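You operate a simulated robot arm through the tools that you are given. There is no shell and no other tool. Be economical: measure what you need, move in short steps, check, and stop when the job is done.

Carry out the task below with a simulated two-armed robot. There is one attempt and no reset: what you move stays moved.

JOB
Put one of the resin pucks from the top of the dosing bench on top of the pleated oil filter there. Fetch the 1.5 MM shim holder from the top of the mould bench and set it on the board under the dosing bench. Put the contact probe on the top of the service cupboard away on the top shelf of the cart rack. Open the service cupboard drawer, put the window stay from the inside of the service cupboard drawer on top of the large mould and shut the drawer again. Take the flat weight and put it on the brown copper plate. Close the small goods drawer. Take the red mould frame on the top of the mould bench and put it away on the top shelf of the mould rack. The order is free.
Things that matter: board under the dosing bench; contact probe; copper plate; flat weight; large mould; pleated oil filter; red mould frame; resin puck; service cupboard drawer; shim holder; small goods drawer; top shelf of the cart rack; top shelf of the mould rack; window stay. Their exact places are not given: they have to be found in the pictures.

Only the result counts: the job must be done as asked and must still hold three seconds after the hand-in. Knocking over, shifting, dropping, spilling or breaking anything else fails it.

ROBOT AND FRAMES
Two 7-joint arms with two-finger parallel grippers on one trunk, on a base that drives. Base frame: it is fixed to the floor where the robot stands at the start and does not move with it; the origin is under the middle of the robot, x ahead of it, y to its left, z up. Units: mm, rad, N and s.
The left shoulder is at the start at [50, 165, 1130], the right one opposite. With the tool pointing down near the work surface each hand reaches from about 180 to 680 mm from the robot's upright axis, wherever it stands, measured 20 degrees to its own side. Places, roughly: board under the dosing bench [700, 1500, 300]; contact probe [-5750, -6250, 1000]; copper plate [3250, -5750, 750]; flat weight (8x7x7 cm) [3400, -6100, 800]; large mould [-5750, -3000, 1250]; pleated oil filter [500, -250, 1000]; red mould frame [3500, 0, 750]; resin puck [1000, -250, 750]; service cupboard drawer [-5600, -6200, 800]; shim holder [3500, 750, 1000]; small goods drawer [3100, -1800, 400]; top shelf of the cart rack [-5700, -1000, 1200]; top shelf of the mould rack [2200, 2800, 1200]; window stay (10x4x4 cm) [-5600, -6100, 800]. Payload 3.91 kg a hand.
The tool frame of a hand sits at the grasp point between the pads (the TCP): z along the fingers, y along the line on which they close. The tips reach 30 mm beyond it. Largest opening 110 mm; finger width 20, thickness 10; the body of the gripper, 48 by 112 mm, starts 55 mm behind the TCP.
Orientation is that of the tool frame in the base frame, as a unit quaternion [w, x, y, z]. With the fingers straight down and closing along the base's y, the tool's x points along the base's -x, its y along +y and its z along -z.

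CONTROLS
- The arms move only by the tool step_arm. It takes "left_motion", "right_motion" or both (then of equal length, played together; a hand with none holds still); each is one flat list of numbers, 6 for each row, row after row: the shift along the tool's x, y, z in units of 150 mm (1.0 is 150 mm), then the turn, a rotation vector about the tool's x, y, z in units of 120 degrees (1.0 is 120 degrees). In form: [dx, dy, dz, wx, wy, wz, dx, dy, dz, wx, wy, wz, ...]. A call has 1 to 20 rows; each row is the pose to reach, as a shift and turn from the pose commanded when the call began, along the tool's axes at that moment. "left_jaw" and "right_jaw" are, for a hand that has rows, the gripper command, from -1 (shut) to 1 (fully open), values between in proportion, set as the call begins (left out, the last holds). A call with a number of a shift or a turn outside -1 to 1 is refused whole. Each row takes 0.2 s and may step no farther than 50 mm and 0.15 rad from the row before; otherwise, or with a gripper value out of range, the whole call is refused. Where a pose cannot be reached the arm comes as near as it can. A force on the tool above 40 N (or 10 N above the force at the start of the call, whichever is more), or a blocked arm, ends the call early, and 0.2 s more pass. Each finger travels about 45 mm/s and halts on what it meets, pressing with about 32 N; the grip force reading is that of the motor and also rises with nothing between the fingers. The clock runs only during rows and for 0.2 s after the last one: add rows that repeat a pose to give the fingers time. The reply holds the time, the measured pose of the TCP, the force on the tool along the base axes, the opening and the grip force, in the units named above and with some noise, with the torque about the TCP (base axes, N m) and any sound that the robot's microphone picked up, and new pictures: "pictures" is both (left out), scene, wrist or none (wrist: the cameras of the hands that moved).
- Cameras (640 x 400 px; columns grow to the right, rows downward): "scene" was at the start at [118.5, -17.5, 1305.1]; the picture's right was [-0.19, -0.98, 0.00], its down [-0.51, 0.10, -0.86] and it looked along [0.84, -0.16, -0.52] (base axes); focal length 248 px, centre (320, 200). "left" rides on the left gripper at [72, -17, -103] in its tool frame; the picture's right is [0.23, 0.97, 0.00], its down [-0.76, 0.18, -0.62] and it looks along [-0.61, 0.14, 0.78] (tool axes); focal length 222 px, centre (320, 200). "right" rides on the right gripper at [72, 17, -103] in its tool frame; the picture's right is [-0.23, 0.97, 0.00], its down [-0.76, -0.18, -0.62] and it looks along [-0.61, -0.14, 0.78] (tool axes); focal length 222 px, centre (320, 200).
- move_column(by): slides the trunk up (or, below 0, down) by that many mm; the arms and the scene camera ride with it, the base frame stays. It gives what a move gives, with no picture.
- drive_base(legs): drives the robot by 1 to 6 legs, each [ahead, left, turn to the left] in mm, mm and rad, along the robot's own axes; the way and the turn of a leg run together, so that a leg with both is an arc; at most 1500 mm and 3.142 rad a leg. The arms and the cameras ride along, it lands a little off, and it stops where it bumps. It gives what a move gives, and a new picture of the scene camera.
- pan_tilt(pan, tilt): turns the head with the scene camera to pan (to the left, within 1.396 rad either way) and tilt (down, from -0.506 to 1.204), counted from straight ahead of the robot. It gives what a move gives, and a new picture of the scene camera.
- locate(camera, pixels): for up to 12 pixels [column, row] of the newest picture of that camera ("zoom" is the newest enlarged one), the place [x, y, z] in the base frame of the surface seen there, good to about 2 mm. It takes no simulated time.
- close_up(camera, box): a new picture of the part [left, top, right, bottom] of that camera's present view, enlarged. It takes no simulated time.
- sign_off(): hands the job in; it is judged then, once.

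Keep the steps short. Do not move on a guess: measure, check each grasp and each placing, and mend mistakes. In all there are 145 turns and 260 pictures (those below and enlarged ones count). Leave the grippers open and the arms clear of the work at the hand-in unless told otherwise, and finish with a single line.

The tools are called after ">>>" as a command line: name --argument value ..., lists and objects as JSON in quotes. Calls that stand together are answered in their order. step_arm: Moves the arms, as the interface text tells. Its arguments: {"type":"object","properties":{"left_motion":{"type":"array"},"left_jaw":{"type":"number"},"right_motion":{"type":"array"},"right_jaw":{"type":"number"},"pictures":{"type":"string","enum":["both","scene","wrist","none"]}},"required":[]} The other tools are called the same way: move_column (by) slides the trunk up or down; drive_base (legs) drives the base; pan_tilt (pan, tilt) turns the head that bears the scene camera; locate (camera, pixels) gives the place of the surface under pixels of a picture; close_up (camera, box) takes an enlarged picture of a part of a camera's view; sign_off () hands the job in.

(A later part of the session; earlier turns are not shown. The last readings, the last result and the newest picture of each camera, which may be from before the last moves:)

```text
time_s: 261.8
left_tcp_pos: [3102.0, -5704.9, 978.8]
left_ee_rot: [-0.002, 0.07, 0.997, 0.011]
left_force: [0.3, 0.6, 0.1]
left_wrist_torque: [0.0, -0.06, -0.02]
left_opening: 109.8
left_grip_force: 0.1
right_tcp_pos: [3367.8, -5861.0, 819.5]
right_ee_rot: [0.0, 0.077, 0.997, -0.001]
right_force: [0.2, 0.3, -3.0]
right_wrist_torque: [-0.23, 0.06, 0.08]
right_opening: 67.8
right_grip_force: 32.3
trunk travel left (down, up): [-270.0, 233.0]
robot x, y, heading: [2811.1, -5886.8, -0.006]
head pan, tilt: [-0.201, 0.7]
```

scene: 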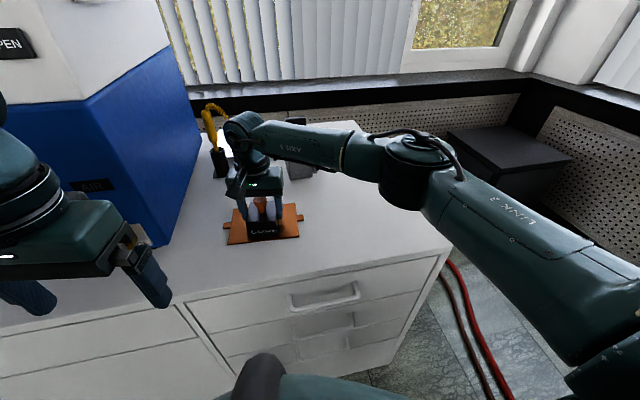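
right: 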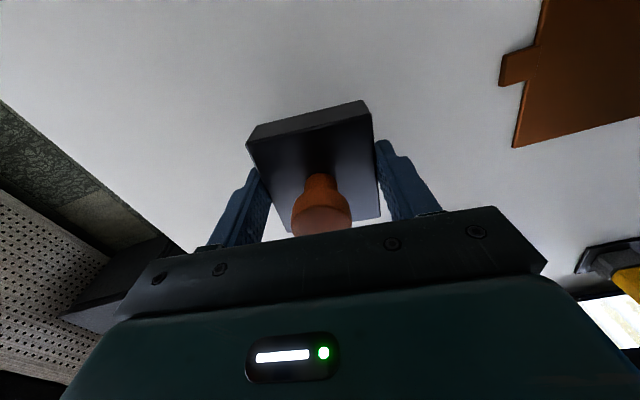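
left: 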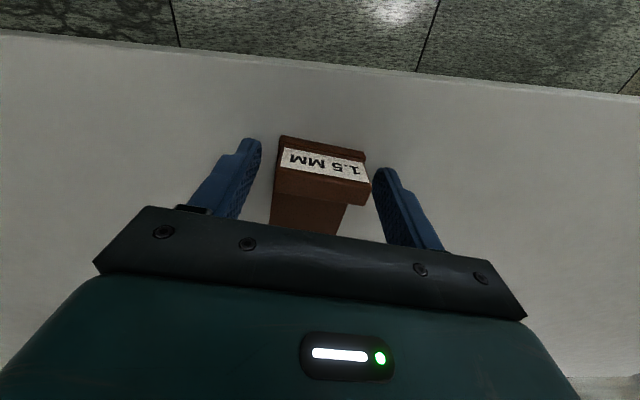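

Load mostly transferred (−3 N). One more mm, open, and rise.

>>> step_arm --right_motion '[0, 0, 0.007, 0, 0, 0, 0, 0, 0.007, 0, 0, 0]' --pictures "none"

>>> step_arm --right_motion '[0, 0, 0, 0, 0, 0, 0, 0, 0, 0, 0, 0, 0, 0, 0, 0, 0, 0, 0, 0, 0, 0, 0, 0]' --right_jaw 1 --pictures "none"

>>> step_arm --right_motion '[0, 0, -0.1, 0, 0, 0, 0, 0, -0.3, 0, 0, 0, 0, 0, -0.6, 0, 0, 0, 0, 0, -0.9, 0, 0, 0, 0.3, 0, -1.0, 0, 0, 0, 0.6, 0, -1.0, 0, 0, 0, 0.9, 0, -1.0, 0, 0, 0]' --pictures "scene"

>>> close_up --camera "scene" --box '[200, 140, 340, 260]'

```text
time_s: 262.4
left_tcp_pos: [3100.4, -5704.7, 978.9]
left_ee_rot: [-0.002, 0.071, 0.997, 0.011]
left_force: [0.4, 0.1, 0.1]
left_wrist_torque: [0.03, 0.02, 0.02]
left_opening: 109.9
left_grip_force: 0.0
right_tcp_pos: [3366.4, -5860.1, 818.2]
right_ee_rot: [0.001, 0.076, 0.997, 0.001]
right_force: [-0.8, -1.1, 6.4]
right_wrist_torque: [-0.41, 0.68, 0.05]
right_opening: 67.9
right_grip_force: 31.8
trunk travel left (down, up): [-270.0, 233.0]
robot x, y, heading: [2810.4, -5885.9, -0.014]
head pan, tilt: [-0.201, 0.7]
```

```text
time_s: 263.4
left_tcp_pos: [3102.6, -5705.2, 977.6]
left_ee_rot: [-0.001, 0.069, 0.998, 0.011]
left_force: [0.0, -0.6, 0.6]
left_wrist_torque: [-0.01, 0.01, 0.02]
left_opening: 110.2
left_grip_force: 0.1
right_tcp_pos: [3368.0, -5859.6, 817.4]
right_ee_rot: [0.0, 0.076, 0.997, 0.0]
right_force: [0.6, -0.4, -0.5]
right_wrist_torque: [0.0, 0.01, 0.02]
right_opening: 109.8
right_grip_force: 0.0
trunk travel left (down, up): [-270.0, 233.0]
robot x, y, heading: [2804.2, -5887.3, -0.005]
head pan, tilt: [-0.201, 0.7]
```

```text
time_s: 265.0
left_tcp_pos: [3100.9, -5704.8, 978.8]
left_ee_rot: [-0.002, 0.07, 0.997, 0.012]
left_force: [0.2, 0.7, 0.3]
left_wrist_torque: [0.01, -0.01, 0.0]
left_opening: 110.2
left_grip_force: 0.1
right_tcp_pos: [3233.3, -5838.4, 969.5]
right_ee_rot: [0.0, 0.075, 0.997, -0.001]
right_force: [-1.0, -0.4, 0.8]
right_wrist_torque: [-0.03, 0.0, 0.06]
right_opening: 110.1
right_grip_force: 0.1
trunk travel left (down, up): [-270.0, 233.0]
robot x, y, heading: [2812.5, -5887.4, -0.005]
head pan, tilt: [-0.201, 0.7]
```

scene: 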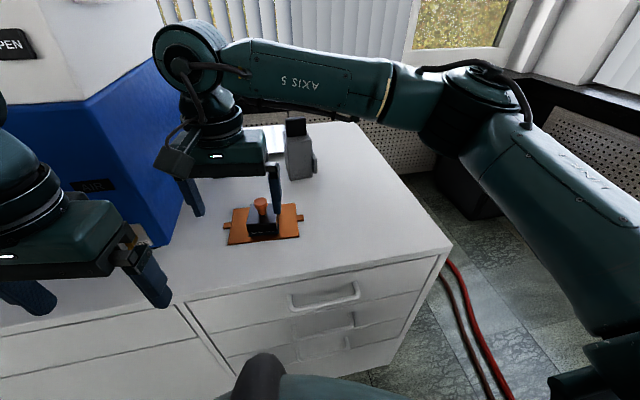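

```text
3.33 times, centred on (270, 200) of scene
```

zoom: 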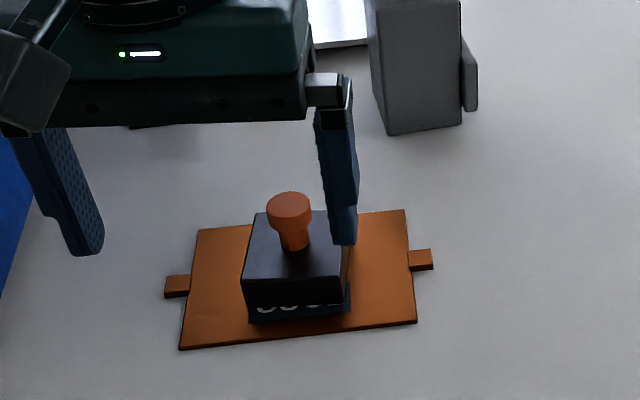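

Weight placed. Back away, shift to y≈-4900, turn to face -x and look.

>>> drive_base --legs '[[-700, 0, 0], [0, 900, 0], [0, 0, 3.1]]'

>>> pan_tilt --pan 0.0 --tilt 0.25

>>> locate --camera "scene" --pixels '[[320, 250], [320, 200], [200, 220], [450, 220], [100, 250], [540, 250], [320, 180]]'

```text
time_s: 284.1
left_tcp_pos: [1829.3, -5156.8, 978.3]
left_ee_rot: [0.011, 0.998, -0.062, 0.002]
left_force: [0.1, 0.1, 0.1]
left_wrist_torque: [-0.01, 0.0, -0.02]
left_opening: 110.2
left_grip_force: 0.1
right_tcp_pos: [1693.2, -5026.5, 969.9]
right_ee_rot: [0.0, 0.998, -0.068, 0.0]
right_force: [0.1, 0.9, -0.2]
right_wrist_torque: [0.0, 0.0, -0.01]
right_opening: 110.0
right_grip_force: 0.1
trunk travel left (down, up): [-270.0, 233.0]
robot x, y, heading: [2117.0, -4969.0, -3.137]
head pan, tilt: [-0.201, 0.7]
```

scene: 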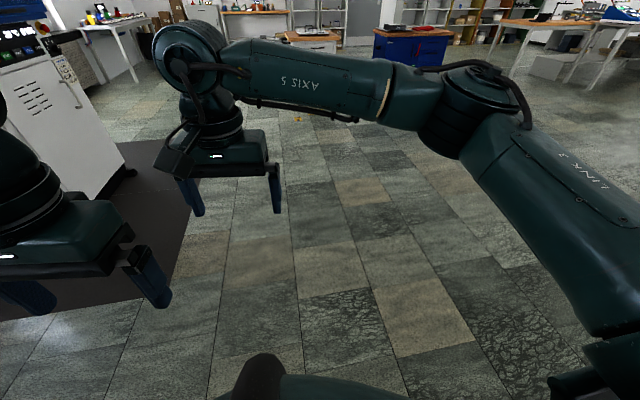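

```text
time_s: 285.0
left_tcp_pos: [1828.3, -5155.2, 978.8]
left_ee_rot: [0.012, 0.998, -0.062, 0.001]
left_force: [0.3, -0.1, -0.2]
left_wrist_torque: [0.02, -0.01, 0.0]
left_opening: 110.2
left_grip_force: 0.1
right_tcp_pos: [1693.8, -5024.4, 968.9]
right_ee_rot: [0.0, 0.998, -0.067, 0.0]
right_force: [-0.2, 0.0, 0.2]
right_wrist_torque: [0.03, -0.02, 0.04]
right_opening: 110.1
right_grip_force: 0.1
trunk travel left (down, up): [-270.0, 233.0]
robot x, y, heading: [2120.0, -4972.5, -3.131]
head pan, tilt: [0.0, 0.25]
```

scene: 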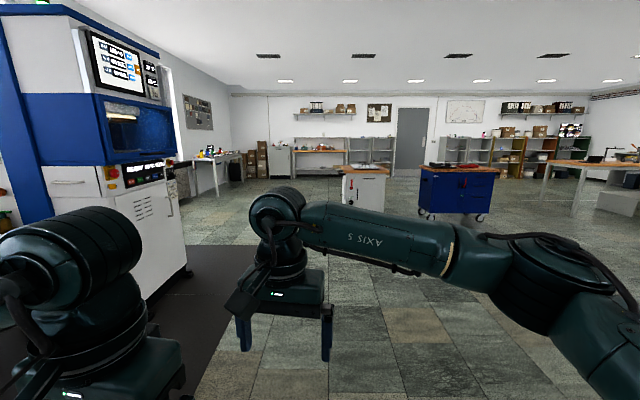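

```text
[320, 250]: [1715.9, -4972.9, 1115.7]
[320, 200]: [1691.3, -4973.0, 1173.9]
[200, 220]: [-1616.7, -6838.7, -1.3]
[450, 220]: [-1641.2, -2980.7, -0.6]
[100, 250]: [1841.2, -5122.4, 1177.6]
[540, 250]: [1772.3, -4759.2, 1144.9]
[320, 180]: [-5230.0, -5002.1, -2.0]
```

>>> locate --camera "scene" --pixels '[[345, 190], [385, 190], [365, 195], [425, 190], [490, 190], [320, 165], [280, 160], [250, 165], [230, 190], [300, 165], [410, 170], [215, 170]]'

>>> close_up --camera "scene" --box '[190, 90, 420, 215]'

>>> close_up --camera "scene" --box '[410, 90, 640, 215]'

```text
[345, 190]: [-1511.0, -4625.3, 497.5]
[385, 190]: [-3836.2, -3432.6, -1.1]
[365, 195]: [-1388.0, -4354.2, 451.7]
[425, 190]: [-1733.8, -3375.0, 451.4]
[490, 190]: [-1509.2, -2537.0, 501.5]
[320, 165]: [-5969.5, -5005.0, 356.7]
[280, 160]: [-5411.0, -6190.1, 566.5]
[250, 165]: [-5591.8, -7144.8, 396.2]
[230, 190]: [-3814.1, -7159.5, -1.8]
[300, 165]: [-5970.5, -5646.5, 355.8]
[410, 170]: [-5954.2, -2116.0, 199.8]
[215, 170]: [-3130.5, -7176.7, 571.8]
```

```text
2.78 times, centred on (305, 152) of scene
```

zoom: 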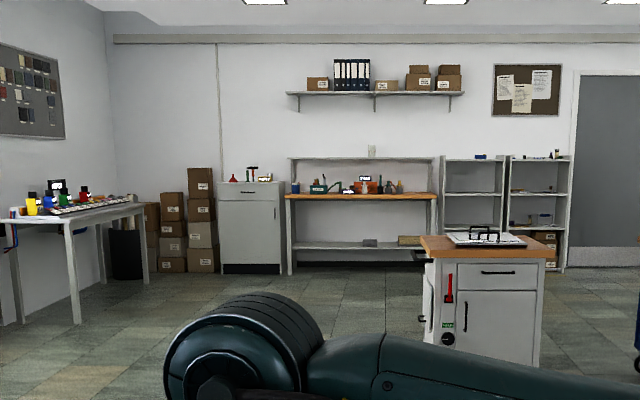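

```text
2.78 times, centred on (525, 152) of scene
```

zoom: 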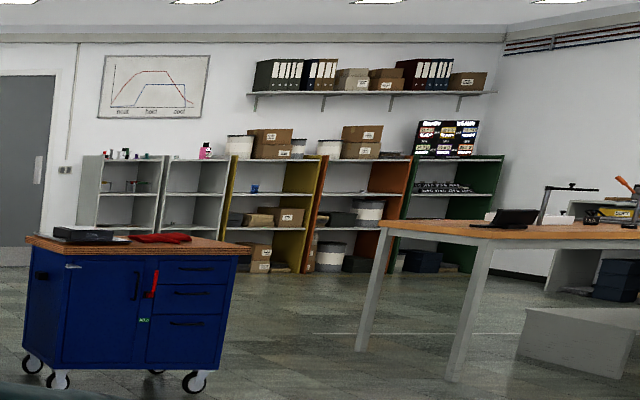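

>>> locate --camera "scene" --pixels '[[190, 265], [180, 200], [220, 250], [235, 270], [215, 185], [227, 160], [150, 290]]'

```text
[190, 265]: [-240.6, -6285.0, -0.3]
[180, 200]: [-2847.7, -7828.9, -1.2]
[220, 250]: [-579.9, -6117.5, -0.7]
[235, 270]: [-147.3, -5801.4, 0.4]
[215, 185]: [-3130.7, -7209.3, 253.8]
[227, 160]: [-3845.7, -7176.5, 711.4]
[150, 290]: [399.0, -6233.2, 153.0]
```

Clear corridor along y≈-5300. Drive toward the service cupboard.

>>> drive_base --legs '[[1480, 200, 0], [1480, 100, 0], [1480, 200, 0], [1450, 350, 0], [500, 350, 0]]'

>>> pan_tilt --pan 0.0 --tilt 0.35

```text
time_s: 316.6
left_tcp_pos: [-4604.2, -6112.4, 978.8]
left_ee_rot: [0.012, 0.996, -0.088, 0.001]
left_force: [0.3, -0.1, 0.5]
left_wrist_torque: [0.03, 0.03, 0.0]
left_opening: 109.9
left_grip_force: 0.1
right_tcp_pos: [-4732.6, -5972.9, 969.7]
right_ee_rot: [0.0, 0.995, -0.095, 0.0]
right_force: [-0.3, -0.4, -0.1]
right_wrist_torque: [-0.02, -0.03, -0.02]
right_opening: 109.9
right_grip_force: 0.1
trunk travel left (down, up): [-270.0, 233.0]
robot x, y, heading: [-4308.8, -5942.7, 3.093]
head pan, tilt: [0.0, 0.25]
```

scene: 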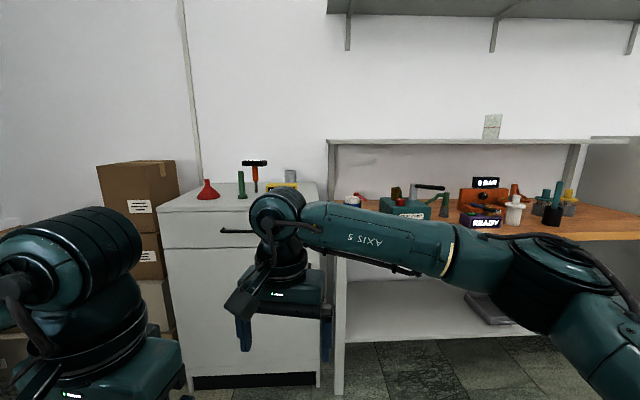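

```text
time_s: 317.2
left_tcp_pos: [-4604.6, -6112.1, 979.1]
left_ee_rot: [0.012, 0.996, -0.088, 0.002]
left_force: [-0.9, 0.1, 0.4]
left_wrist_torque: [0.0, 0.0, 0.01]
left_opening: 109.9
left_grip_force: 0.0
right_tcp_pos: [-4732.0, -5974.1, 970.3]
right_ee_rot: [0.0, 0.995, -0.095, 0.0]
right_force: [0.3, -0.3, -0.6]
right_wrist_torque: [-0.03, -0.01, 0.01]
right_opening: 110.1
right_grip_force: 0.1
trunk travel left (down, up): [-270.0, 233.0]
robot x, y, heading: [-4305.5, -5944.6, 3.089]
head pan, tilt: [0.0, 0.351]
```

scene: 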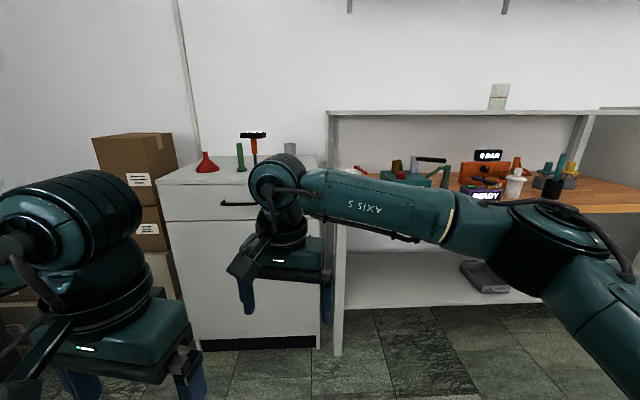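

>>> close_up --camera "scene" --box '[150, 120, 340, 240]'

>>> locate --camera "scene" --pixels '[[237, 204], [200, 205], [180, 177], [300, 165], [225, 240], [205, 165], [240, 165], [255, 155], [290, 150], [170, 210], [310, 230], [275, 340]]'

```text
3.33 times, centred on (245, 180) of scene
```

zoom: 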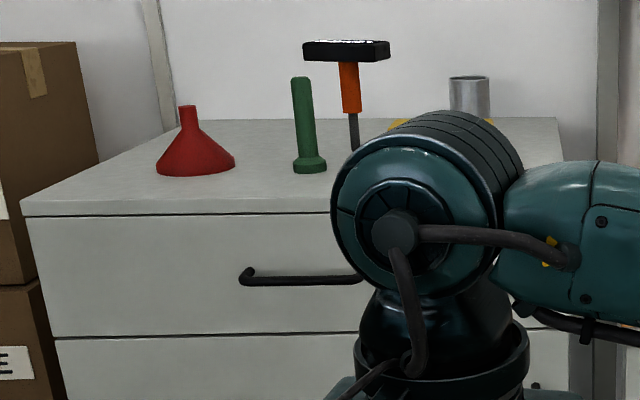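

```text
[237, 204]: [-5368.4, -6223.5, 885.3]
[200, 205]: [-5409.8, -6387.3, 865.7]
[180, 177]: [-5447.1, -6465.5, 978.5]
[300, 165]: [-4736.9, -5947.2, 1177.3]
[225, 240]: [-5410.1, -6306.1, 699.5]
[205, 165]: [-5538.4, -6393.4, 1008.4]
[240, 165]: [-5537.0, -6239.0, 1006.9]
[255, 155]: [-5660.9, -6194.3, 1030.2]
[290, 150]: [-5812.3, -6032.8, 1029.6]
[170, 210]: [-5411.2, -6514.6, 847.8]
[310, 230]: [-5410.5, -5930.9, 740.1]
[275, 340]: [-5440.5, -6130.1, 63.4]
```

Cupboard: front x=-5410, top z=978, handle bar at (-5368,-6223,885). I move in front of it, offset so the right arm faces the handle, and clear the view.

>>> drive_base --legs '[[250, 400, 0.05]]'

>>> pan_tilt --pan -0.3 --tilt 0.45

>>> close_up --camera "right" --box '[0, 0, 640, 400]'

```text
time_s: 321.3
left_tcp_pos: [-4844.8, -6528.5, 979.6]
left_ee_rot: [0.012, 0.998, -0.061, 0.002]
left_force: [0.3, -0.3, 0.8]
left_wrist_torque: [-0.02, -0.01, 0.0]
left_opening: 110.0
left_grip_force: 0.0
right_tcp_pos: [-4979.4, -6398.9, 969.9]
right_ee_rot: [0.0, 0.998, -0.066, -0.001]
right_force: [-0.7, -0.7, 0.1]
right_wrist_torque: [0.0, -0.03, 0.02]
right_opening: 110.1
right_grip_force: 0.1
trunk travel left (down, up): [-270.0, 233.0]
robot x, y, heading: [-4554.4, -6341.5, -3.132]
head pan, tilt: [0.0, 0.351]
```

scene: 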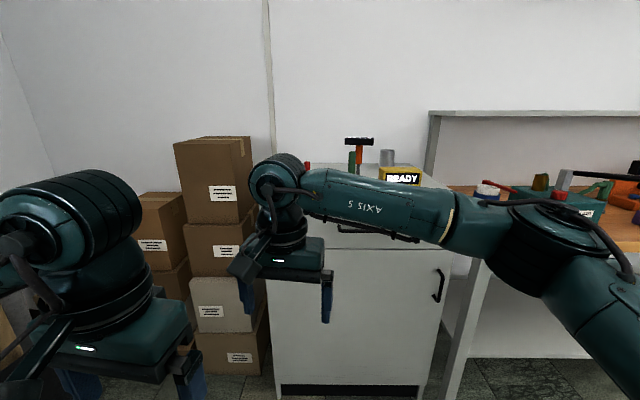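

```text
time_s: 322.1
left_tcp_pos: [-4842.3, -6529.2, 978.8]
left_ee_rot: [0.01, 0.998, -0.06, 0.002]
left_force: [-0.1, -0.2, 0.6]
left_wrist_torque: [-0.04, 0.0, 0.0]
left_opening: 109.9
left_grip_force: 0.2
right_tcp_pos: [-4980.2, -6399.3, 969.5]
right_ee_rot: [0.0, 0.998, -0.066, 0.0]
right_force: [0.3, -0.1, -0.2]
right_wrist_torque: [0.0, -0.02, -0.01]
right_opening: 109.9
right_grip_force: 0.1
trunk travel left (down, up): [-270.0, 233.0]
robot x, y, heading: [-4557.7, -6343.2, -3.132]
head pan, tilt: [-0.3, 0.45]
```

scene: 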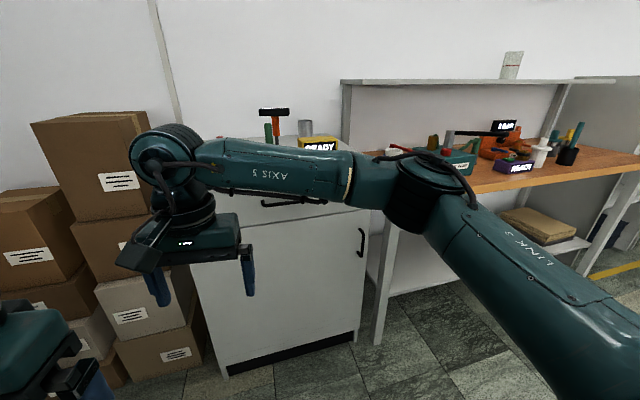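

```text
1.00 times, centred on (320, 200) of right (not enlarged: the box is as wide or as high as the picture)
```

zoom: 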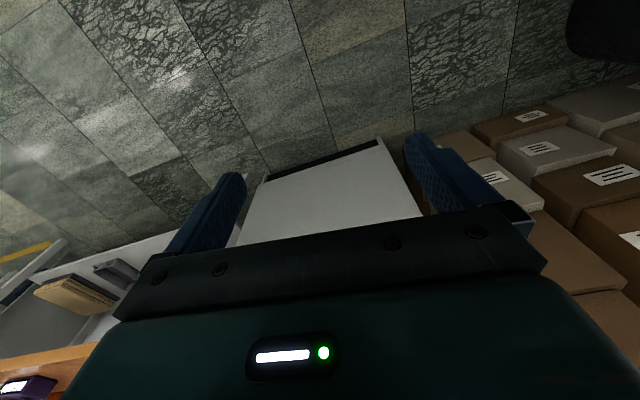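

The right hand must point forward with jaws closing vertically to grip the horizontal handle. Re-orient in free space (robot still ~850 mm from the front).

>>> step_arm --right_motion '[-0.063, -0.067, 0.036, 0.0364, -0.0416, -0.0416, -0.126, -0.133, 0.073, 0.0728, -0.0832, -0.0832, -0.189, -0.2, 0.109, 0.1092, -0.1248, -0.1248, -0.253, -0.267, 0.146, 0.1456, -0.1664, -0.1664, -0.316, -0.333, 0.182, 0.182, -0.208, -0.208, -0.379, -0.4, 0.219, 0.2184, -0.2496, -0.2496, -0.442, -0.467, 0.255, 0.2548, -0.2912, -0.2912, -0.505, -0.533, 0.292, 0.2912, -0.3328, -0.3328, -0.568, -0.6, 0.328, 0.3276, -0.3744, -0.3744, -0.631, -0.667, 0.365, 0.364, -0.416, -0.416, -0.695, -0.733, 0.401, 0.4004, -0.4576, -0.4576, -0.758, -0.8, 0.438, 0.4368, -0.4992, -0.4992, -0.821, -0.867, 0.474, 0.4732, -0.5408, -0.5408, -0.884, -0.933, 0.51, 0.5096, -0.5824, -0.5824, -0.947, -1.0, 0.547, 0.546, -0.624, -0.624, -0.947, -1.0, 0.547, 0.546, -0.624, -0.624]' --right_jaw 0.0 --pictures "both"

```text
time_s: 325.5
left_tcp_pos: [-4843.6, -6528.6, 978.3]
left_ee_rot: [0.011, 0.998, -0.061, 0.002]
left_force: [0.0, -0.5, 0.6]
left_wrist_torque: [0.01, 0.0, 0.03]
left_opening: 110.1
left_grip_force: 0.0
right_tcp_pos: [-5085.8, -6284.3, 917.7]
right_ee_rot: [0.501, -0.501, -0.499, 0.499]
right_force: [-0.4, -0.4, -0.4]
right_wrist_torque: [0.0, 0.0, 0.0]
right_opening: 55.1
right_grip_force: 0.1
right hand out of reach, approached as far as the arm can: row 14, 15, 16
trunk travel left (down, up): [-270.0, 233.0]
robot x, y, heading: [-4556.5, -6342.7, -3.133]
head pan, tilt: [-0.3, 0.45]
```

scene: 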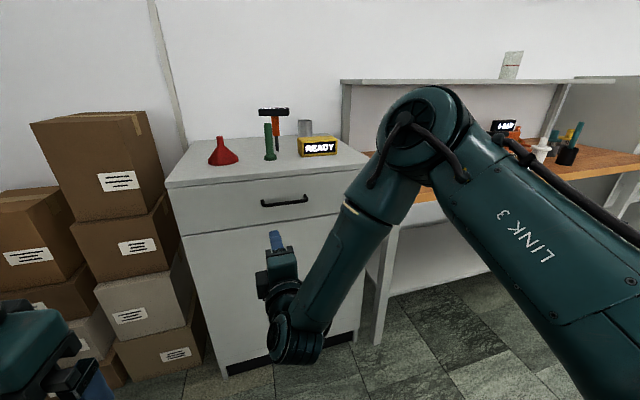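
right: 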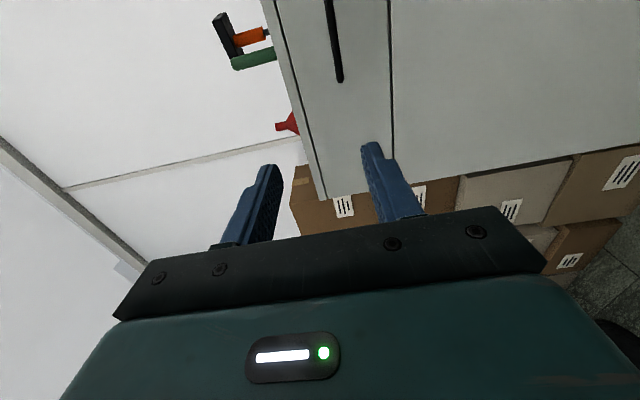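

Orientation reached and the view is clear now. Measure the handle and inspect the items on top.

>>> close_up --camera "scene" --box '[160, 90, 370, 220]'

>>> locate --camera "zoom" --pixels '[[312, 345], [375, 338], [440, 328], [375, 370], [320, 250], [335, 150], [345, 70], [465, 190], [440, 120], [270, 330], [485, 175], [330, 200]]'

```text
3.05 times, centred on (265, 155) of scene
```

zoom: 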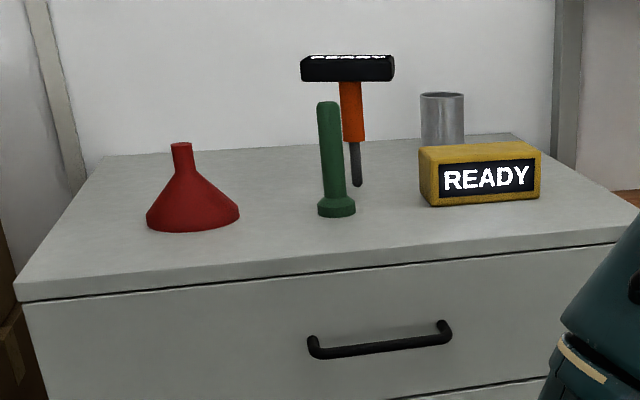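

```text
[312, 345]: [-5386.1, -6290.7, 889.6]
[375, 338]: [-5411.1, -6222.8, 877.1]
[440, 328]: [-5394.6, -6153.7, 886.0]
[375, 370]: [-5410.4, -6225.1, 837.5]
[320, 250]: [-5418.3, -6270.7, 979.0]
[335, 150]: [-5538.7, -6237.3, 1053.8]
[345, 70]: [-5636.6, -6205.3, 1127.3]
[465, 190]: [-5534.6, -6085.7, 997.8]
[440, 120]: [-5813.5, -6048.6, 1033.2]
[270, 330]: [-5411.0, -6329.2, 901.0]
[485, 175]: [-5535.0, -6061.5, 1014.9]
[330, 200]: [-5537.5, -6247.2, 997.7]
```

>>> close_up --camera "scene" --box '[245, 100, 345, 165]'

>>> locate --camera "zoom" --pixels '[[140, 55], [235, 55], [180, 50], [190, 130], [200, 200], [205, 240], [155, 120], [155, 280], [180, 275], [130, 285], [205, 255], [160, 70]]'

```text
6.15 times, centred on (295, 132) of scene
```

zoom: 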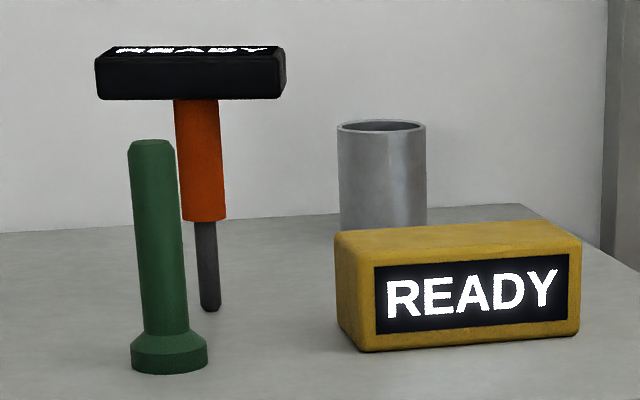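

```text
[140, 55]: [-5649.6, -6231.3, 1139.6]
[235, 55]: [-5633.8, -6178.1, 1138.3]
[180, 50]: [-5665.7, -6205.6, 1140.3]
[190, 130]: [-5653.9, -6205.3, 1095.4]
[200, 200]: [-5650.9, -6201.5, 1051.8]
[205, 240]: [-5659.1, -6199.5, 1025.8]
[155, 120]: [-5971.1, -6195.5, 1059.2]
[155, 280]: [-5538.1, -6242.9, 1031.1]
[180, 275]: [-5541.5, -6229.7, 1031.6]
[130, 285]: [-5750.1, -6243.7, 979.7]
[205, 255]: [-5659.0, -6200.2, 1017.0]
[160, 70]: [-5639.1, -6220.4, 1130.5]
```

The probe is the orange handled item with black READY head at ≈(-5655,-6203), standing. First the drawer: lower trunk 32 mm so the TCP is at z≈886, then use the base to bring the open jaws around the handle.

>>> move_column --by -31

>>> drive_base --legs '[[190, -62, 0]]'

>>> close_up --camera "right" --box '[100, 0, 540, 275]'

```text
time_s: 326.3
left_tcp_pos: [-4843.5, -6529.0, 948.3]
left_ee_rot: [0.011, 0.998, -0.061, 0.001]
left_force: [1.1, -0.7, 0.4]
left_wrist_torque: [0.03, -0.01, 0.01]
left_opening: 109.9
left_grip_force: 0.1
right_tcp_pos: [-5084.5, -6284.1, 886.1]
right_ee_rot: [-0.501, 0.501, 0.499, -0.499]
right_force: [0.0, 0.5, 0.6]
right_wrist_torque: [0.01, 0.0, -0.01]
right_opening: 54.9
right_grip_force: 0.1
trunk travel left (down, up): [-239.0, 264.0]
robot x, y, heading: [-4553.6, -6345.6, -3.133]
head pan, tilt: [-0.3, 0.45]
```

```text
time_s: 327.9
left_tcp_pos: [-5034.9, -6467.5, 947.8]
left_ee_rot: [0.012, 0.998, -0.063, 0.001]
left_force: [0.6, 0.0, 0.5]
left_wrist_torque: [-0.02, -0.02, -0.01]
left_opening: 109.8
left_grip_force: 0.0
right_tcp_pos: [-5276.3, -6223.2, 887.2]
right_ee_rot: [-0.502, 0.502, 0.498, -0.498]
right_force: [0.0, 0.4, -0.3]
right_wrist_torque: [-0.02, -0.04, 0.04]
right_opening: 55.1
right_grip_force: 0.0
trunk travel left (down, up): [-239.0, 264.0]
robot x, y, heading: [-4746.3, -6278.8, -3.138]
head pan, tilt: [-0.3, 0.45]
```

scene: 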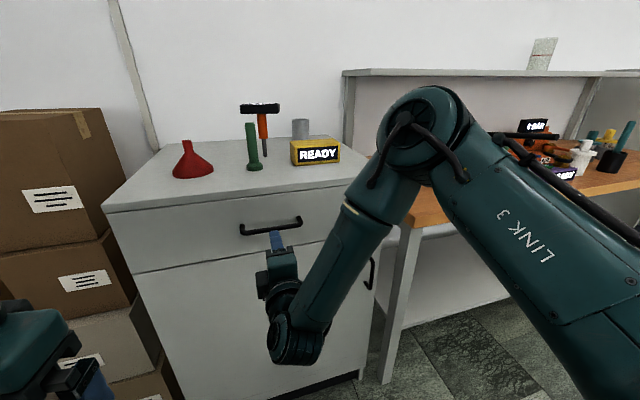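

```text
1.45 times, centred on (320, 138) of right
```

zoom: 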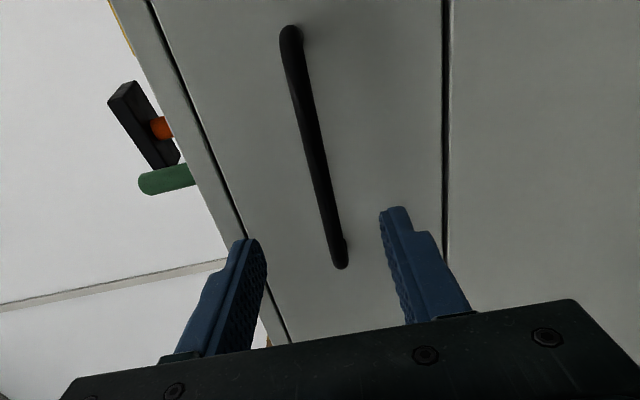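

>>> locate --camera "zoom" --pixels '[[292, 45], [310, 130], [325, 200], [337, 255], [255, 250], [390, 215]]'

```text
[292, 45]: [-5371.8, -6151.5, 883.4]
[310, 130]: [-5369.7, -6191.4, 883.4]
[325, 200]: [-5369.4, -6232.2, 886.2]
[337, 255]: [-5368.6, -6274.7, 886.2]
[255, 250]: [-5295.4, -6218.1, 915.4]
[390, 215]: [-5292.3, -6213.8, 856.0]
```

Bar at x≈-5372, z≈885. Advance 82 mm, then close.

>>> drive_base --legs '[[82, 0, 0]]'

>>> step_arm --right_motion '[0, 0, 0, 0, 0, 0, 0, 0, 0, 0, 0, 0, 0, 0, 0, 0, 0, 0, 0, 0, 0, 0, 0, 0, 0, 0, 0, 0, 0, 0, 0, 0, 0, 0, 0, 0]' --right_jaw -1 --pictures "wrist"

```text
time_s: 329.0
left_tcp_pos: [-5118.2, -6469.3, 947.3]
left_ee_rot: [0.011, 0.998, -0.062, 0.002]
left_force: [-0.2, 0.0, 0.8]
left_wrist_torque: [0.04, -0.04, 0.02]
left_opening: 109.9
left_grip_force: 0.1
right_tcp_pos: [-5359.7, -6223.5, 886.8]
right_ee_rot: [-0.502, 0.502, 0.499, -0.498]
right_force: [0.1, 1.1, -0.2]
right_wrist_torque: [0.03, 0.03, 0.01]
right_opening: 55.2
right_grip_force: 0.0
trunk travel left (down, up): [-239.0, 264.0]
robot x, y, heading: [-4832.8, -6285.4, -3.134]
head pan, tilt: [-0.3, 0.45]
```

scene: 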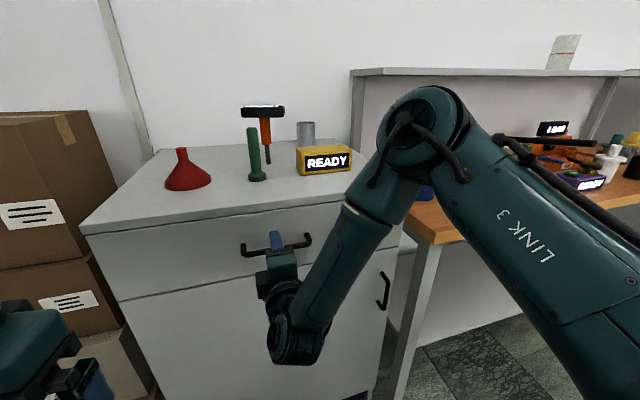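

```text
time_s: 330.4
left_tcp_pos: [-5118.0, -6469.0, 948.5]
left_ee_rot: [0.011, 0.998, -0.062, 0.002]
left_force: [-0.3, 0.0, -0.6]
left_wrist_torque: [-0.01, -0.06, 0.01]
left_opening: 110.0
left_grip_force: 0.0
right_tcp_pos: [-5359.2, -6223.9, 885.2]
right_ee_rot: [-0.5, 0.503, 0.5, -0.497]
right_force: [2.1, -0.2, -12.7]
right_wrist_torque: [-0.06, -0.25, -0.07]
right_opening: 11.6
right_grip_force: 44.7
trunk travel left (down, up): [-239.0, 264.0]
robot x, y, heading: [-4827.3, -6283.5, -3.139]
head pan, tilt: [-0.3, 0.45]
```

right: 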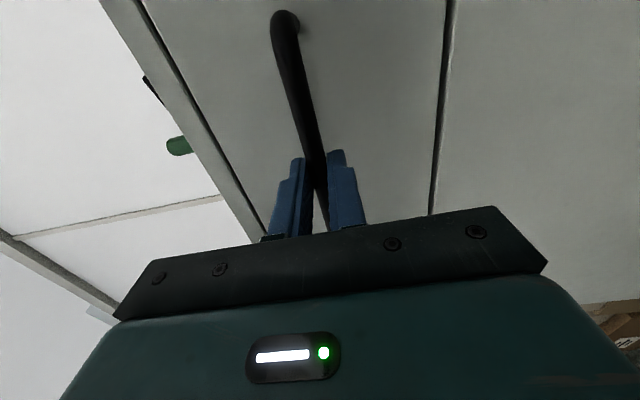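

Gripped. Pull by driving back 150 mm and look.

>>> drive_base --legs '[[-150, 0, 0]]'

```text
time_s: 331.7
left_tcp_pos: [-4969.5, -6469.0, 948.2]
left_ee_rot: [0.012, 0.998, -0.059, 0.003]
left_force: [0.6, 0.3, -0.7]
left_wrist_torque: [0.02, 0.04, 0.02]
left_opening: 110.1
left_grip_force: 0.0
right_tcp_pos: [-5212.1, -6223.6, 885.6]
right_ee_rot: [-0.5, 0.502, 0.5, -0.497]
right_force: [-0.3, 10.6, -18.5]
right_wrist_torque: [0.07, -0.3, -0.27]
right_opening: 11.6
right_grip_force: 45.0
trunk travel left (down, up): [-239.0, 264.0]
robot x, y, heading: [-4679.4, -6279.4, -3.129]
head pan, tilt: [-0.3, 0.45]
```

scene: 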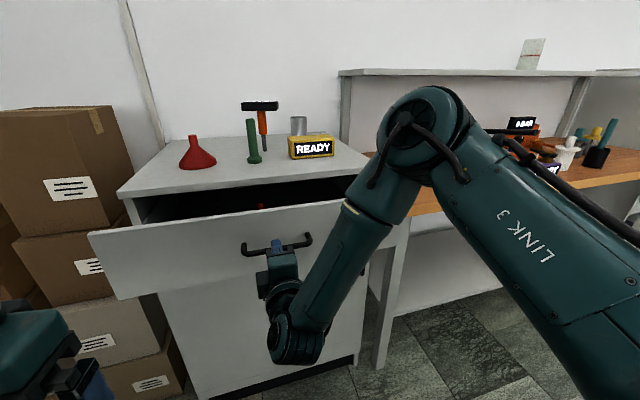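

Drawer opens. Pull another 150 mm.

>>> drive_base --legs '[[-150, 0, 0]]'

>>> close_up --camera "scene" --box '[90, 120, 390, 310]'

```text
time_s: 333.1
left_tcp_pos: [-4820.8, -6467.9, 946.8]
left_ee_rot: [0.011, 0.998, -0.06, 0.002]
left_force: [0.5, 0.1, -1.2]
left_wrist_torque: [-0.01, 0.02, -0.01]
left_opening: 109.6
left_grip_force: 0.0
right_tcp_pos: [-5063.1, -6224.0, 884.3]
right_ee_rot: [-0.498, 0.501, 0.502, -0.498]
right_force: [0.0, -7.3, -10.2]
right_wrist_torque: [-0.11, -0.21, 0.24]
right_opening: 11.5
right_grip_force: 44.7
trunk travel left (down, up): [-239.0, 264.0]
robot x, y, heading: [-4534.5, -6283.1, -3.134]
head pan, tilt: [-0.3, 0.45]
```

scene: 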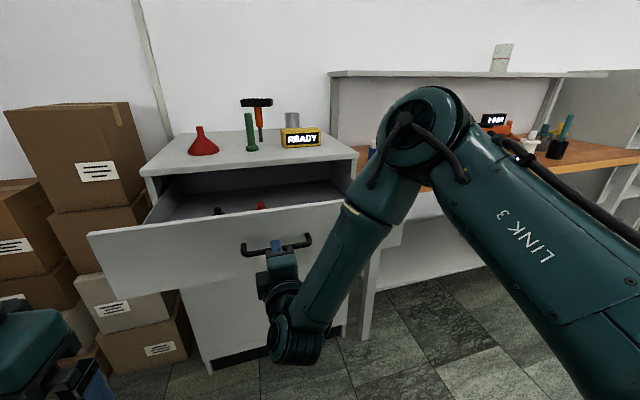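

```text
2.11 times, centred on (240, 215) of scene
```

zoom: 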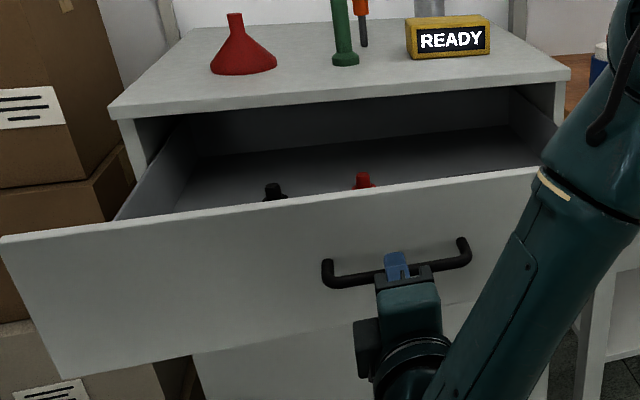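

Open ~297 mm. Release the handle, back off, raise the trunk to look in.

>>> step_arm --right_motion '[0, 0, 0, 0, 0, 0, 0, 0, 0, 0, 0, 0, 0, 0, 0, 0, 0, 0, 0, 0, 0, 0, 0, 0]' --right_jaw 0.0 --pictures "none"

>>> drive_base --legs '[[-130, 0, 0]]'

>>> move_column --by 264

>>> pan_tilt --pan 0.0 --tilt 0.6

```text
time_s: 334.1
left_tcp_pos: [-4819.9, -6468.5, 947.7]
left_ee_rot: [0.011, 0.998, -0.059, 0.002]
left_force: [0.0, -0.8, 0.6]
left_wrist_torque: [0.0, 0.03, 0.0]
left_opening: 110.3
left_grip_force: 0.0
right_tcp_pos: [-5063.6, -6224.3, 885.7]
right_ee_rot: [-0.5, 0.501, 0.501, -0.498]
right_force: [0.7, -0.3, -0.3]
right_wrist_torque: [-0.01, -0.01, -0.02]
right_opening: 54.9
right_grip_force: 0.0
trunk travel left (down, up): [-239.0, 264.0]
robot x, y, heading: [-4529.5, -6278.3, -3.128]
head pan, tilt: [-0.3, 0.45]
```

```text
time_s: 335.4
left_tcp_pos: [-4692.4, -6465.7, 948.4]
left_ee_rot: [0.012, 0.998, -0.06, 0.001]
left_force: [-0.2, 0.1, 1.1]
left_wrist_torque: [-0.02, 0.01, -0.01]
left_opening: 110.1
left_grip_force: 0.1
right_tcp_pos: [-4932.9, -6221.3, 885.6]
right_ee_rot: [-0.5, 0.501, 0.502, -0.498]
right_force: [0.2, 0.4, -0.1]
right_wrist_torque: [0.01, -0.01, 0.0]
right_opening: 55.0
right_grip_force: 0.1
trunk travel left (down, up): [-239.0, 264.0]
robot x, y, heading: [-4402.7, -6280.1, -3.125]
head pan, tilt: [-0.3, 0.45]
```

scene: 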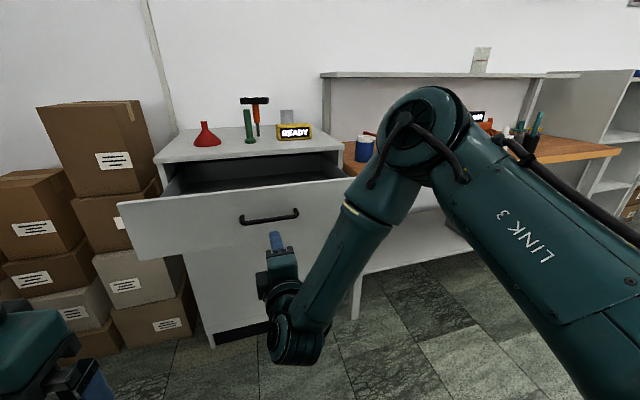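

```text
time_s: 338.1
left_tcp_pos: [-4691.8, -6467.3, 1212.9]
left_ee_rot: [0.012, 0.998, -0.059, 0.002]
left_force: [0.2, -0.4, 0.9]
left_wrist_torque: [0.02, -0.01, 0.01]
left_opening: 109.9
left_grip_force: 0.2
right_tcp_pos: [-4933.5, -6222.4, 1149.0]
right_ee_rot: [-0.498, 0.501, 0.502, -0.498]
right_force: [-0.4, 0.3, -0.4]
right_wrist_torque: [0.05, 0.0, 0.01]
right_opening: 55.1
right_grip_force: 0.0
trunk travel left (down, up): [-503.0, 0.0]
robot x, y, heading: [-4406.3, -6282.0, -3.126]
head pan, tilt: [-0.3, 0.45]
```

```text
time_s: 338.9
left_tcp_pos: [-4691.9, -6465.7, 1212.7]
left_ee_rot: [0.011, 0.998, -0.059, 0.002]
left_force: [-0.8, 0.0, 0.9]
left_wrist_torque: [0.03, 0.04, -0.01]
left_opening: 109.9
left_grip_force: 0.1
right_tcp_pos: [-4934.2, -6221.6, 1149.8]
right_ee_rot: [-0.499, 0.501, 0.501, -0.499]
right_force: [-0.6, 0.1, -0.3]
right_wrist_torque: [0.01, -0.01, 0.01]
right_opening: 55.1
right_grip_force: 0.0
trunk travel left (down, up): [-503.0, 0.0]
robot x, y, heading: [-4402.6, -6278.3, -3.132]
head pan, tilt: [0.0, 0.6]
```

scene: 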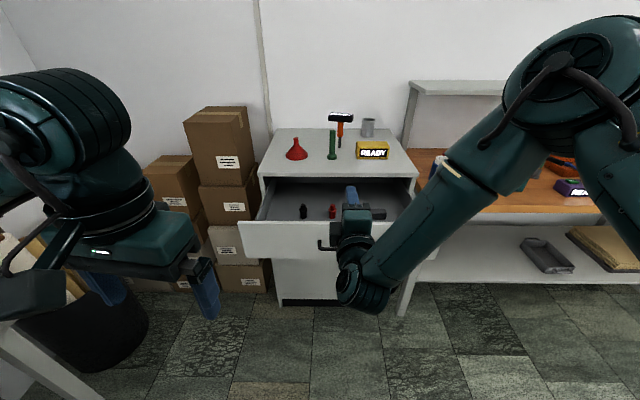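

>>> close_up --camera "scene" --box '[240, 170, 430, 265]'

>>> close_up --camera "left" --box '[0, 0, 640, 400]'

>>> locate --camera "scene" --pixels '[[303, 211], [333, 211], [380, 214], [290, 222], [285, 205], [60, 340], [100, 250]]'

```text
3.37 times, centred on (335, 218) of scene
```

zoom: 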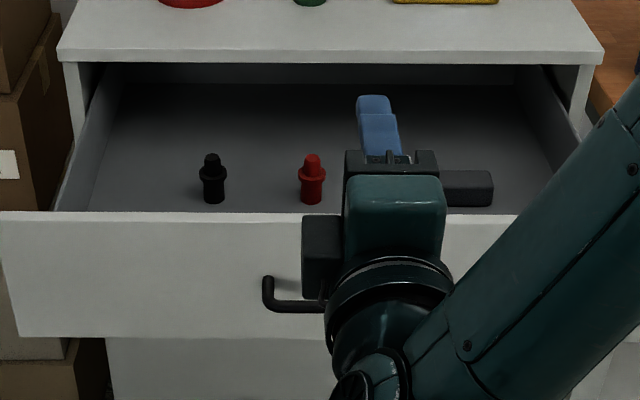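

```text
1.00 times, centred on (320, 200) of left (not enlarged: the box is as wide or as high as the picture)
```

zoom: 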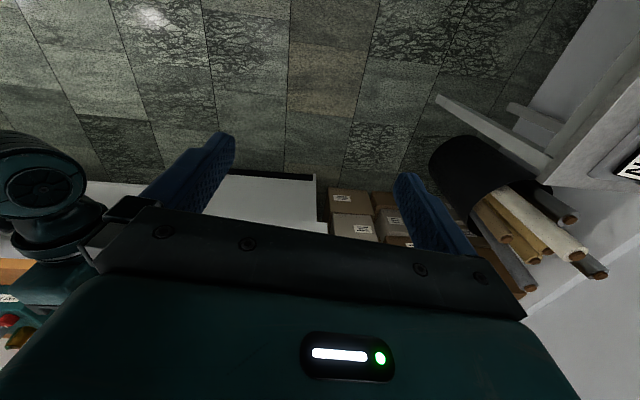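

```text
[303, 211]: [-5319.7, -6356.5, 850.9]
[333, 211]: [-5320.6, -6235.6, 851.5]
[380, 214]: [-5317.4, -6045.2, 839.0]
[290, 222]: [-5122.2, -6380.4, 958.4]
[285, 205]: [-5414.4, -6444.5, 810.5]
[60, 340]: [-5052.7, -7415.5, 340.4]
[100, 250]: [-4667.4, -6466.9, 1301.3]
```

The dark bar at (380,214) → (-5317,-6045,839) is the window stay, lying along y. I turn the left tool 90° (closing along x) and stretch it ahead, while lifting the right hand 100 mm.

>>> step_arm --left_motion '[-0.1, 0, 0, 0, 0, 0.0693, -0.2, 0, 0, 0, 0, 0.1386, -0.3, 0, 0, 0, 0, 0.2079, -0.4, 0, 0, 0, 0, 0.2772, -0.5, 0, 0, 0, 0, 0.3465, -0.6, 0, 0, 0, 0, 0.4158, -0.7, 0, 0, 0, 0, 0.4851, -0.8, 0, 0, 0, 0, 0.5544, -0.9, 0, 0, 0, 0, 0.6237, -1.0, 0, 0, 0, 0, 0.693, -1.0, 0, 0, 0, 0, 0.693]' --right_motion '[0, -0.1, 0, 0, 0, 0, 0, -0.2, 0, 0, 0, 0, 0, -0.3, 0, 0, 0, 0, 0, -0.4, 0, 0, 0, 0, 0, -0.5, 0, 0, 0, 0, 0, -0.6, 0, 0, 0, 0, 0, -0.67, 0, 0, 0, 0, 0, -0.67, 0, 0, 0, 0, 0, -0.67, 0, 0, 0, 0, 0, -0.67, 0, 0, 0, 0, 0, -0.67, 0, 0, 0, 0]' --right_jaw -1 --left_jaw 0.5 --pictures "none"

>>> drive_base --legs '[[0, -400, 0]]'

>>> pan_tilt --pan 0.1 --tilt 0.7

```text
time_s: 341.3
left_tcp_pos: [-4720.9, -6377.6, 1209.1]
left_ee_rot: [0.009, 0.716, -0.698, 0.007]
left_force: [-0.6, 0.2, 0.2]
left_wrist_torque: [-0.01, 0.02, 0.0]
left_opening: 82.6
left_grip_force: 0.2
left hand out of reach, approached as far as the arm can: row 8, 9, 10, 11
right_tcp_pos: [-4935.0, -6221.7, 1250.3]
right_ee_rot: [-0.499, 0.501, 0.502, -0.498]
right_force: [-0.2, -0.1, 0.9]
right_wrist_torque: [0.02, -0.03, -0.01]
right_opening: 0.0
right_grip_force: 32.1
trunk travel left (down, up): [-503.0, 0.0]
robot x, y, heading: [-4406.3, -6282.8, -3.125]
head pan, tilt: [0.0, 0.6]
```

```text
time_s: 345.4
left_tcp_pos: [-4725.7, -5973.8, 1209.3]
left_ee_rot: [0.009, 0.717, -0.697, 0.009]
left_force: [0.4, 1.0, 0.3]
left_wrist_torque: [0.03, 0.03, -0.02]
left_opening: 82.4
left_grip_force: 0.0
right_tcp_pos: [-4940.0, -5819.3, 1250.4]
right_ee_rot: [-0.499, 0.5, 0.503, -0.499]
right_force: [-0.6, 0.0, 0.0]
right_wrist_torque: [0.0, 0.0, 0.0]
right_opening: 0.0
right_grip_force: 32.1
trunk travel left (down, up): [-503.0, 0.0]
robot x, y, heading: [-4407.8, -5878.2, -3.128]
head pan, tilt: [0.0, 0.6]
```

scene: 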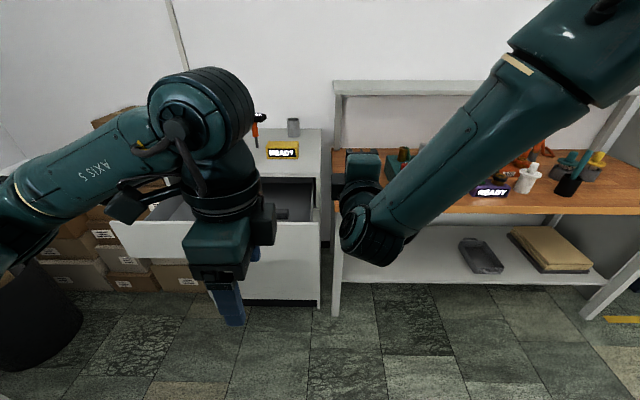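

```text
time_s: 346.1
left_tcp_pos: [-4725.8, -5972.5, 1208.8]
left_ee_rot: [0.008, 0.718, -0.696, 0.009]
left_force: [-0.1, 0.1, 0.8]
left_wrist_torque: [-0.02, 0.01, -0.01]
left_opening: 82.7
left_grip_force: 0.1
right_tcp_pos: [-4939.3, -5819.3, 1250.1]
right_ee_rot: [-0.498, 0.501, 0.502, -0.499]
right_force: [-0.9, -0.1, -0.4]
right_wrist_torque: [-0.01, 0.01, -0.01]
right_opening: 0.3
right_grip_force: 32.1
trunk travel left (down, up): [-503.0, 0.0]
robot x, y, heading: [-4406.7, -5876.7, -3.124]
head pan, tilt: [0.099, 0.7]
```

scene: 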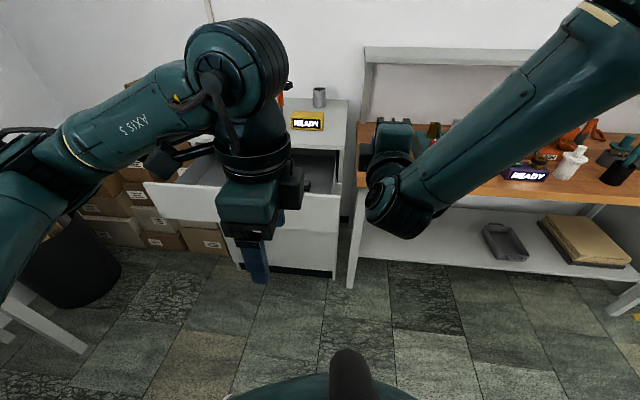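

>>> move_column --by -150

>>> drive_base --legs '[[340, 0, 0]]'

>>> step_arm --left_motion '[0.05, 0.15, 0, 0, 0, 0, 0.1, 0.3, 0, 0, 0, 0, 0.2, 0.5, 0, 0, 0, 0, 0.3, 0.7, 0, 0, 0, 0, 0.4, 0.9, 0, 0, 0, 0, 0.46, 1.0, 0, 0, 0, 0, 0.46, 1.0, 0, 0, 0, 0]' --pictures "wrist"

```text
time_s: 347.8
left_tcp_pos: [-4726.4, -5973.7, 1058.3]
left_ee_rot: [0.008, 0.717, -0.697, 0.009]
left_force: [-0.2, 0.3, -0.6]
left_wrist_torque: [0.03, -0.02, 0.02]
left_opening: 82.6
left_grip_force: 0.1
right_tcp_pos: [-4940.4, -5819.6, 1099.8]
right_ee_rot: [-0.499, 0.5, 0.502, -0.499]
right_force: [-0.6, -0.5, 0.0]
right_wrist_torque: [0.01, -0.01, -0.01]
right_opening: 0.0
right_grip_force: 32.1
trunk travel left (down, up): [-353.0, 150.0]
robot x, y, heading: [-4409.3, -5874.7, -3.126]
head pan, tilt: [0.099, 0.7]
```

```text
time_s: 350.0
left_tcp_pos: [-5064.7, -5979.4, 1058.9]
left_ee_rot: [0.008, 0.718, -0.696, 0.008]
left_force: [-0.1, -0.2, -0.3]
left_wrist_torque: [-0.01, 0.0, 0.01]
left_opening: 82.3
left_grip_force: 0.1
right_tcp_pos: [-5276.7, -5824.2, 1099.6]
right_ee_rot: [-0.499, 0.501, 0.502, -0.498]
right_force: [-0.1, -0.2, -0.1]
right_wrist_torque: [0.04, 0.0, 0.02]
right_opening: 0.3
right_grip_force: 31.9
trunk travel left (down, up): [-353.0, 150.0]
robot x, y, heading: [-4748.9, -5880.9, -3.132]
head pan, tilt: [0.099, 0.7]
```

scene: 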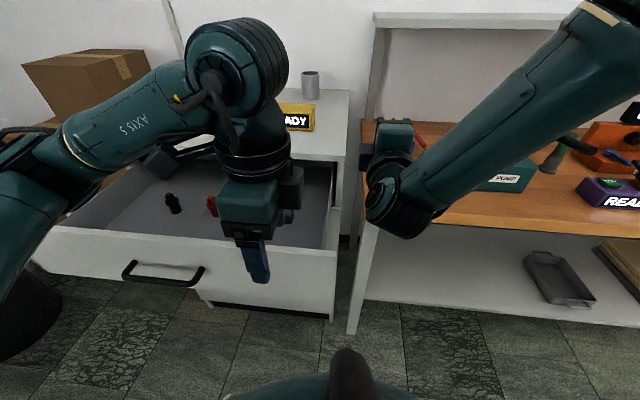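

```text
time_s: 351.6
left_tcp_pos: [-5064.7, -5978.4, 1059.7]
left_ee_rot: [0.008, 0.717, -0.697, 0.008]
left_force: [0.1, -0.3, 0.0]
left_wrist_torque: [0.02, 0.02, -0.02]
left_opening: 82.5
left_grip_force: 0.0
left hand out of reach, approached as far as the arm can: row 1, 2, 3, 4, 5, 6, 7
right_tcp_pos: [-5277.5, -5823.6, 1099.2]
right_ee_rot: [-0.498, 0.501, 0.502, -0.498]
right_force: [0.2, -0.4, 0.0]
right_wrist_torque: [0.01, 0.01, 0.0]
right_opening: 0.0
right_grip_force: 31.8
trunk travel left (down, up): [-353.0, 150.0]
robot x, y, heading: [-4746.6, -5879.3, -3.128]
head pan, tilt: [0.099, 0.7]
```

left: 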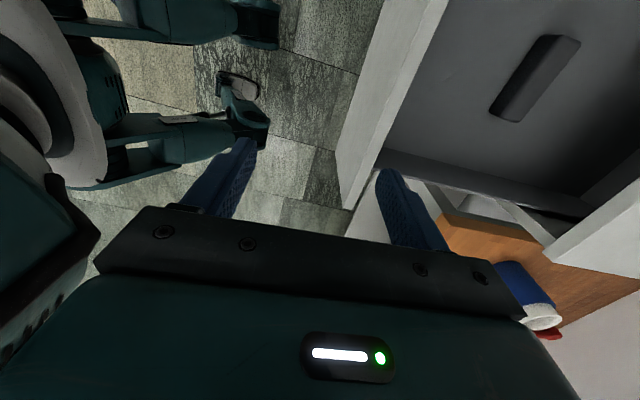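

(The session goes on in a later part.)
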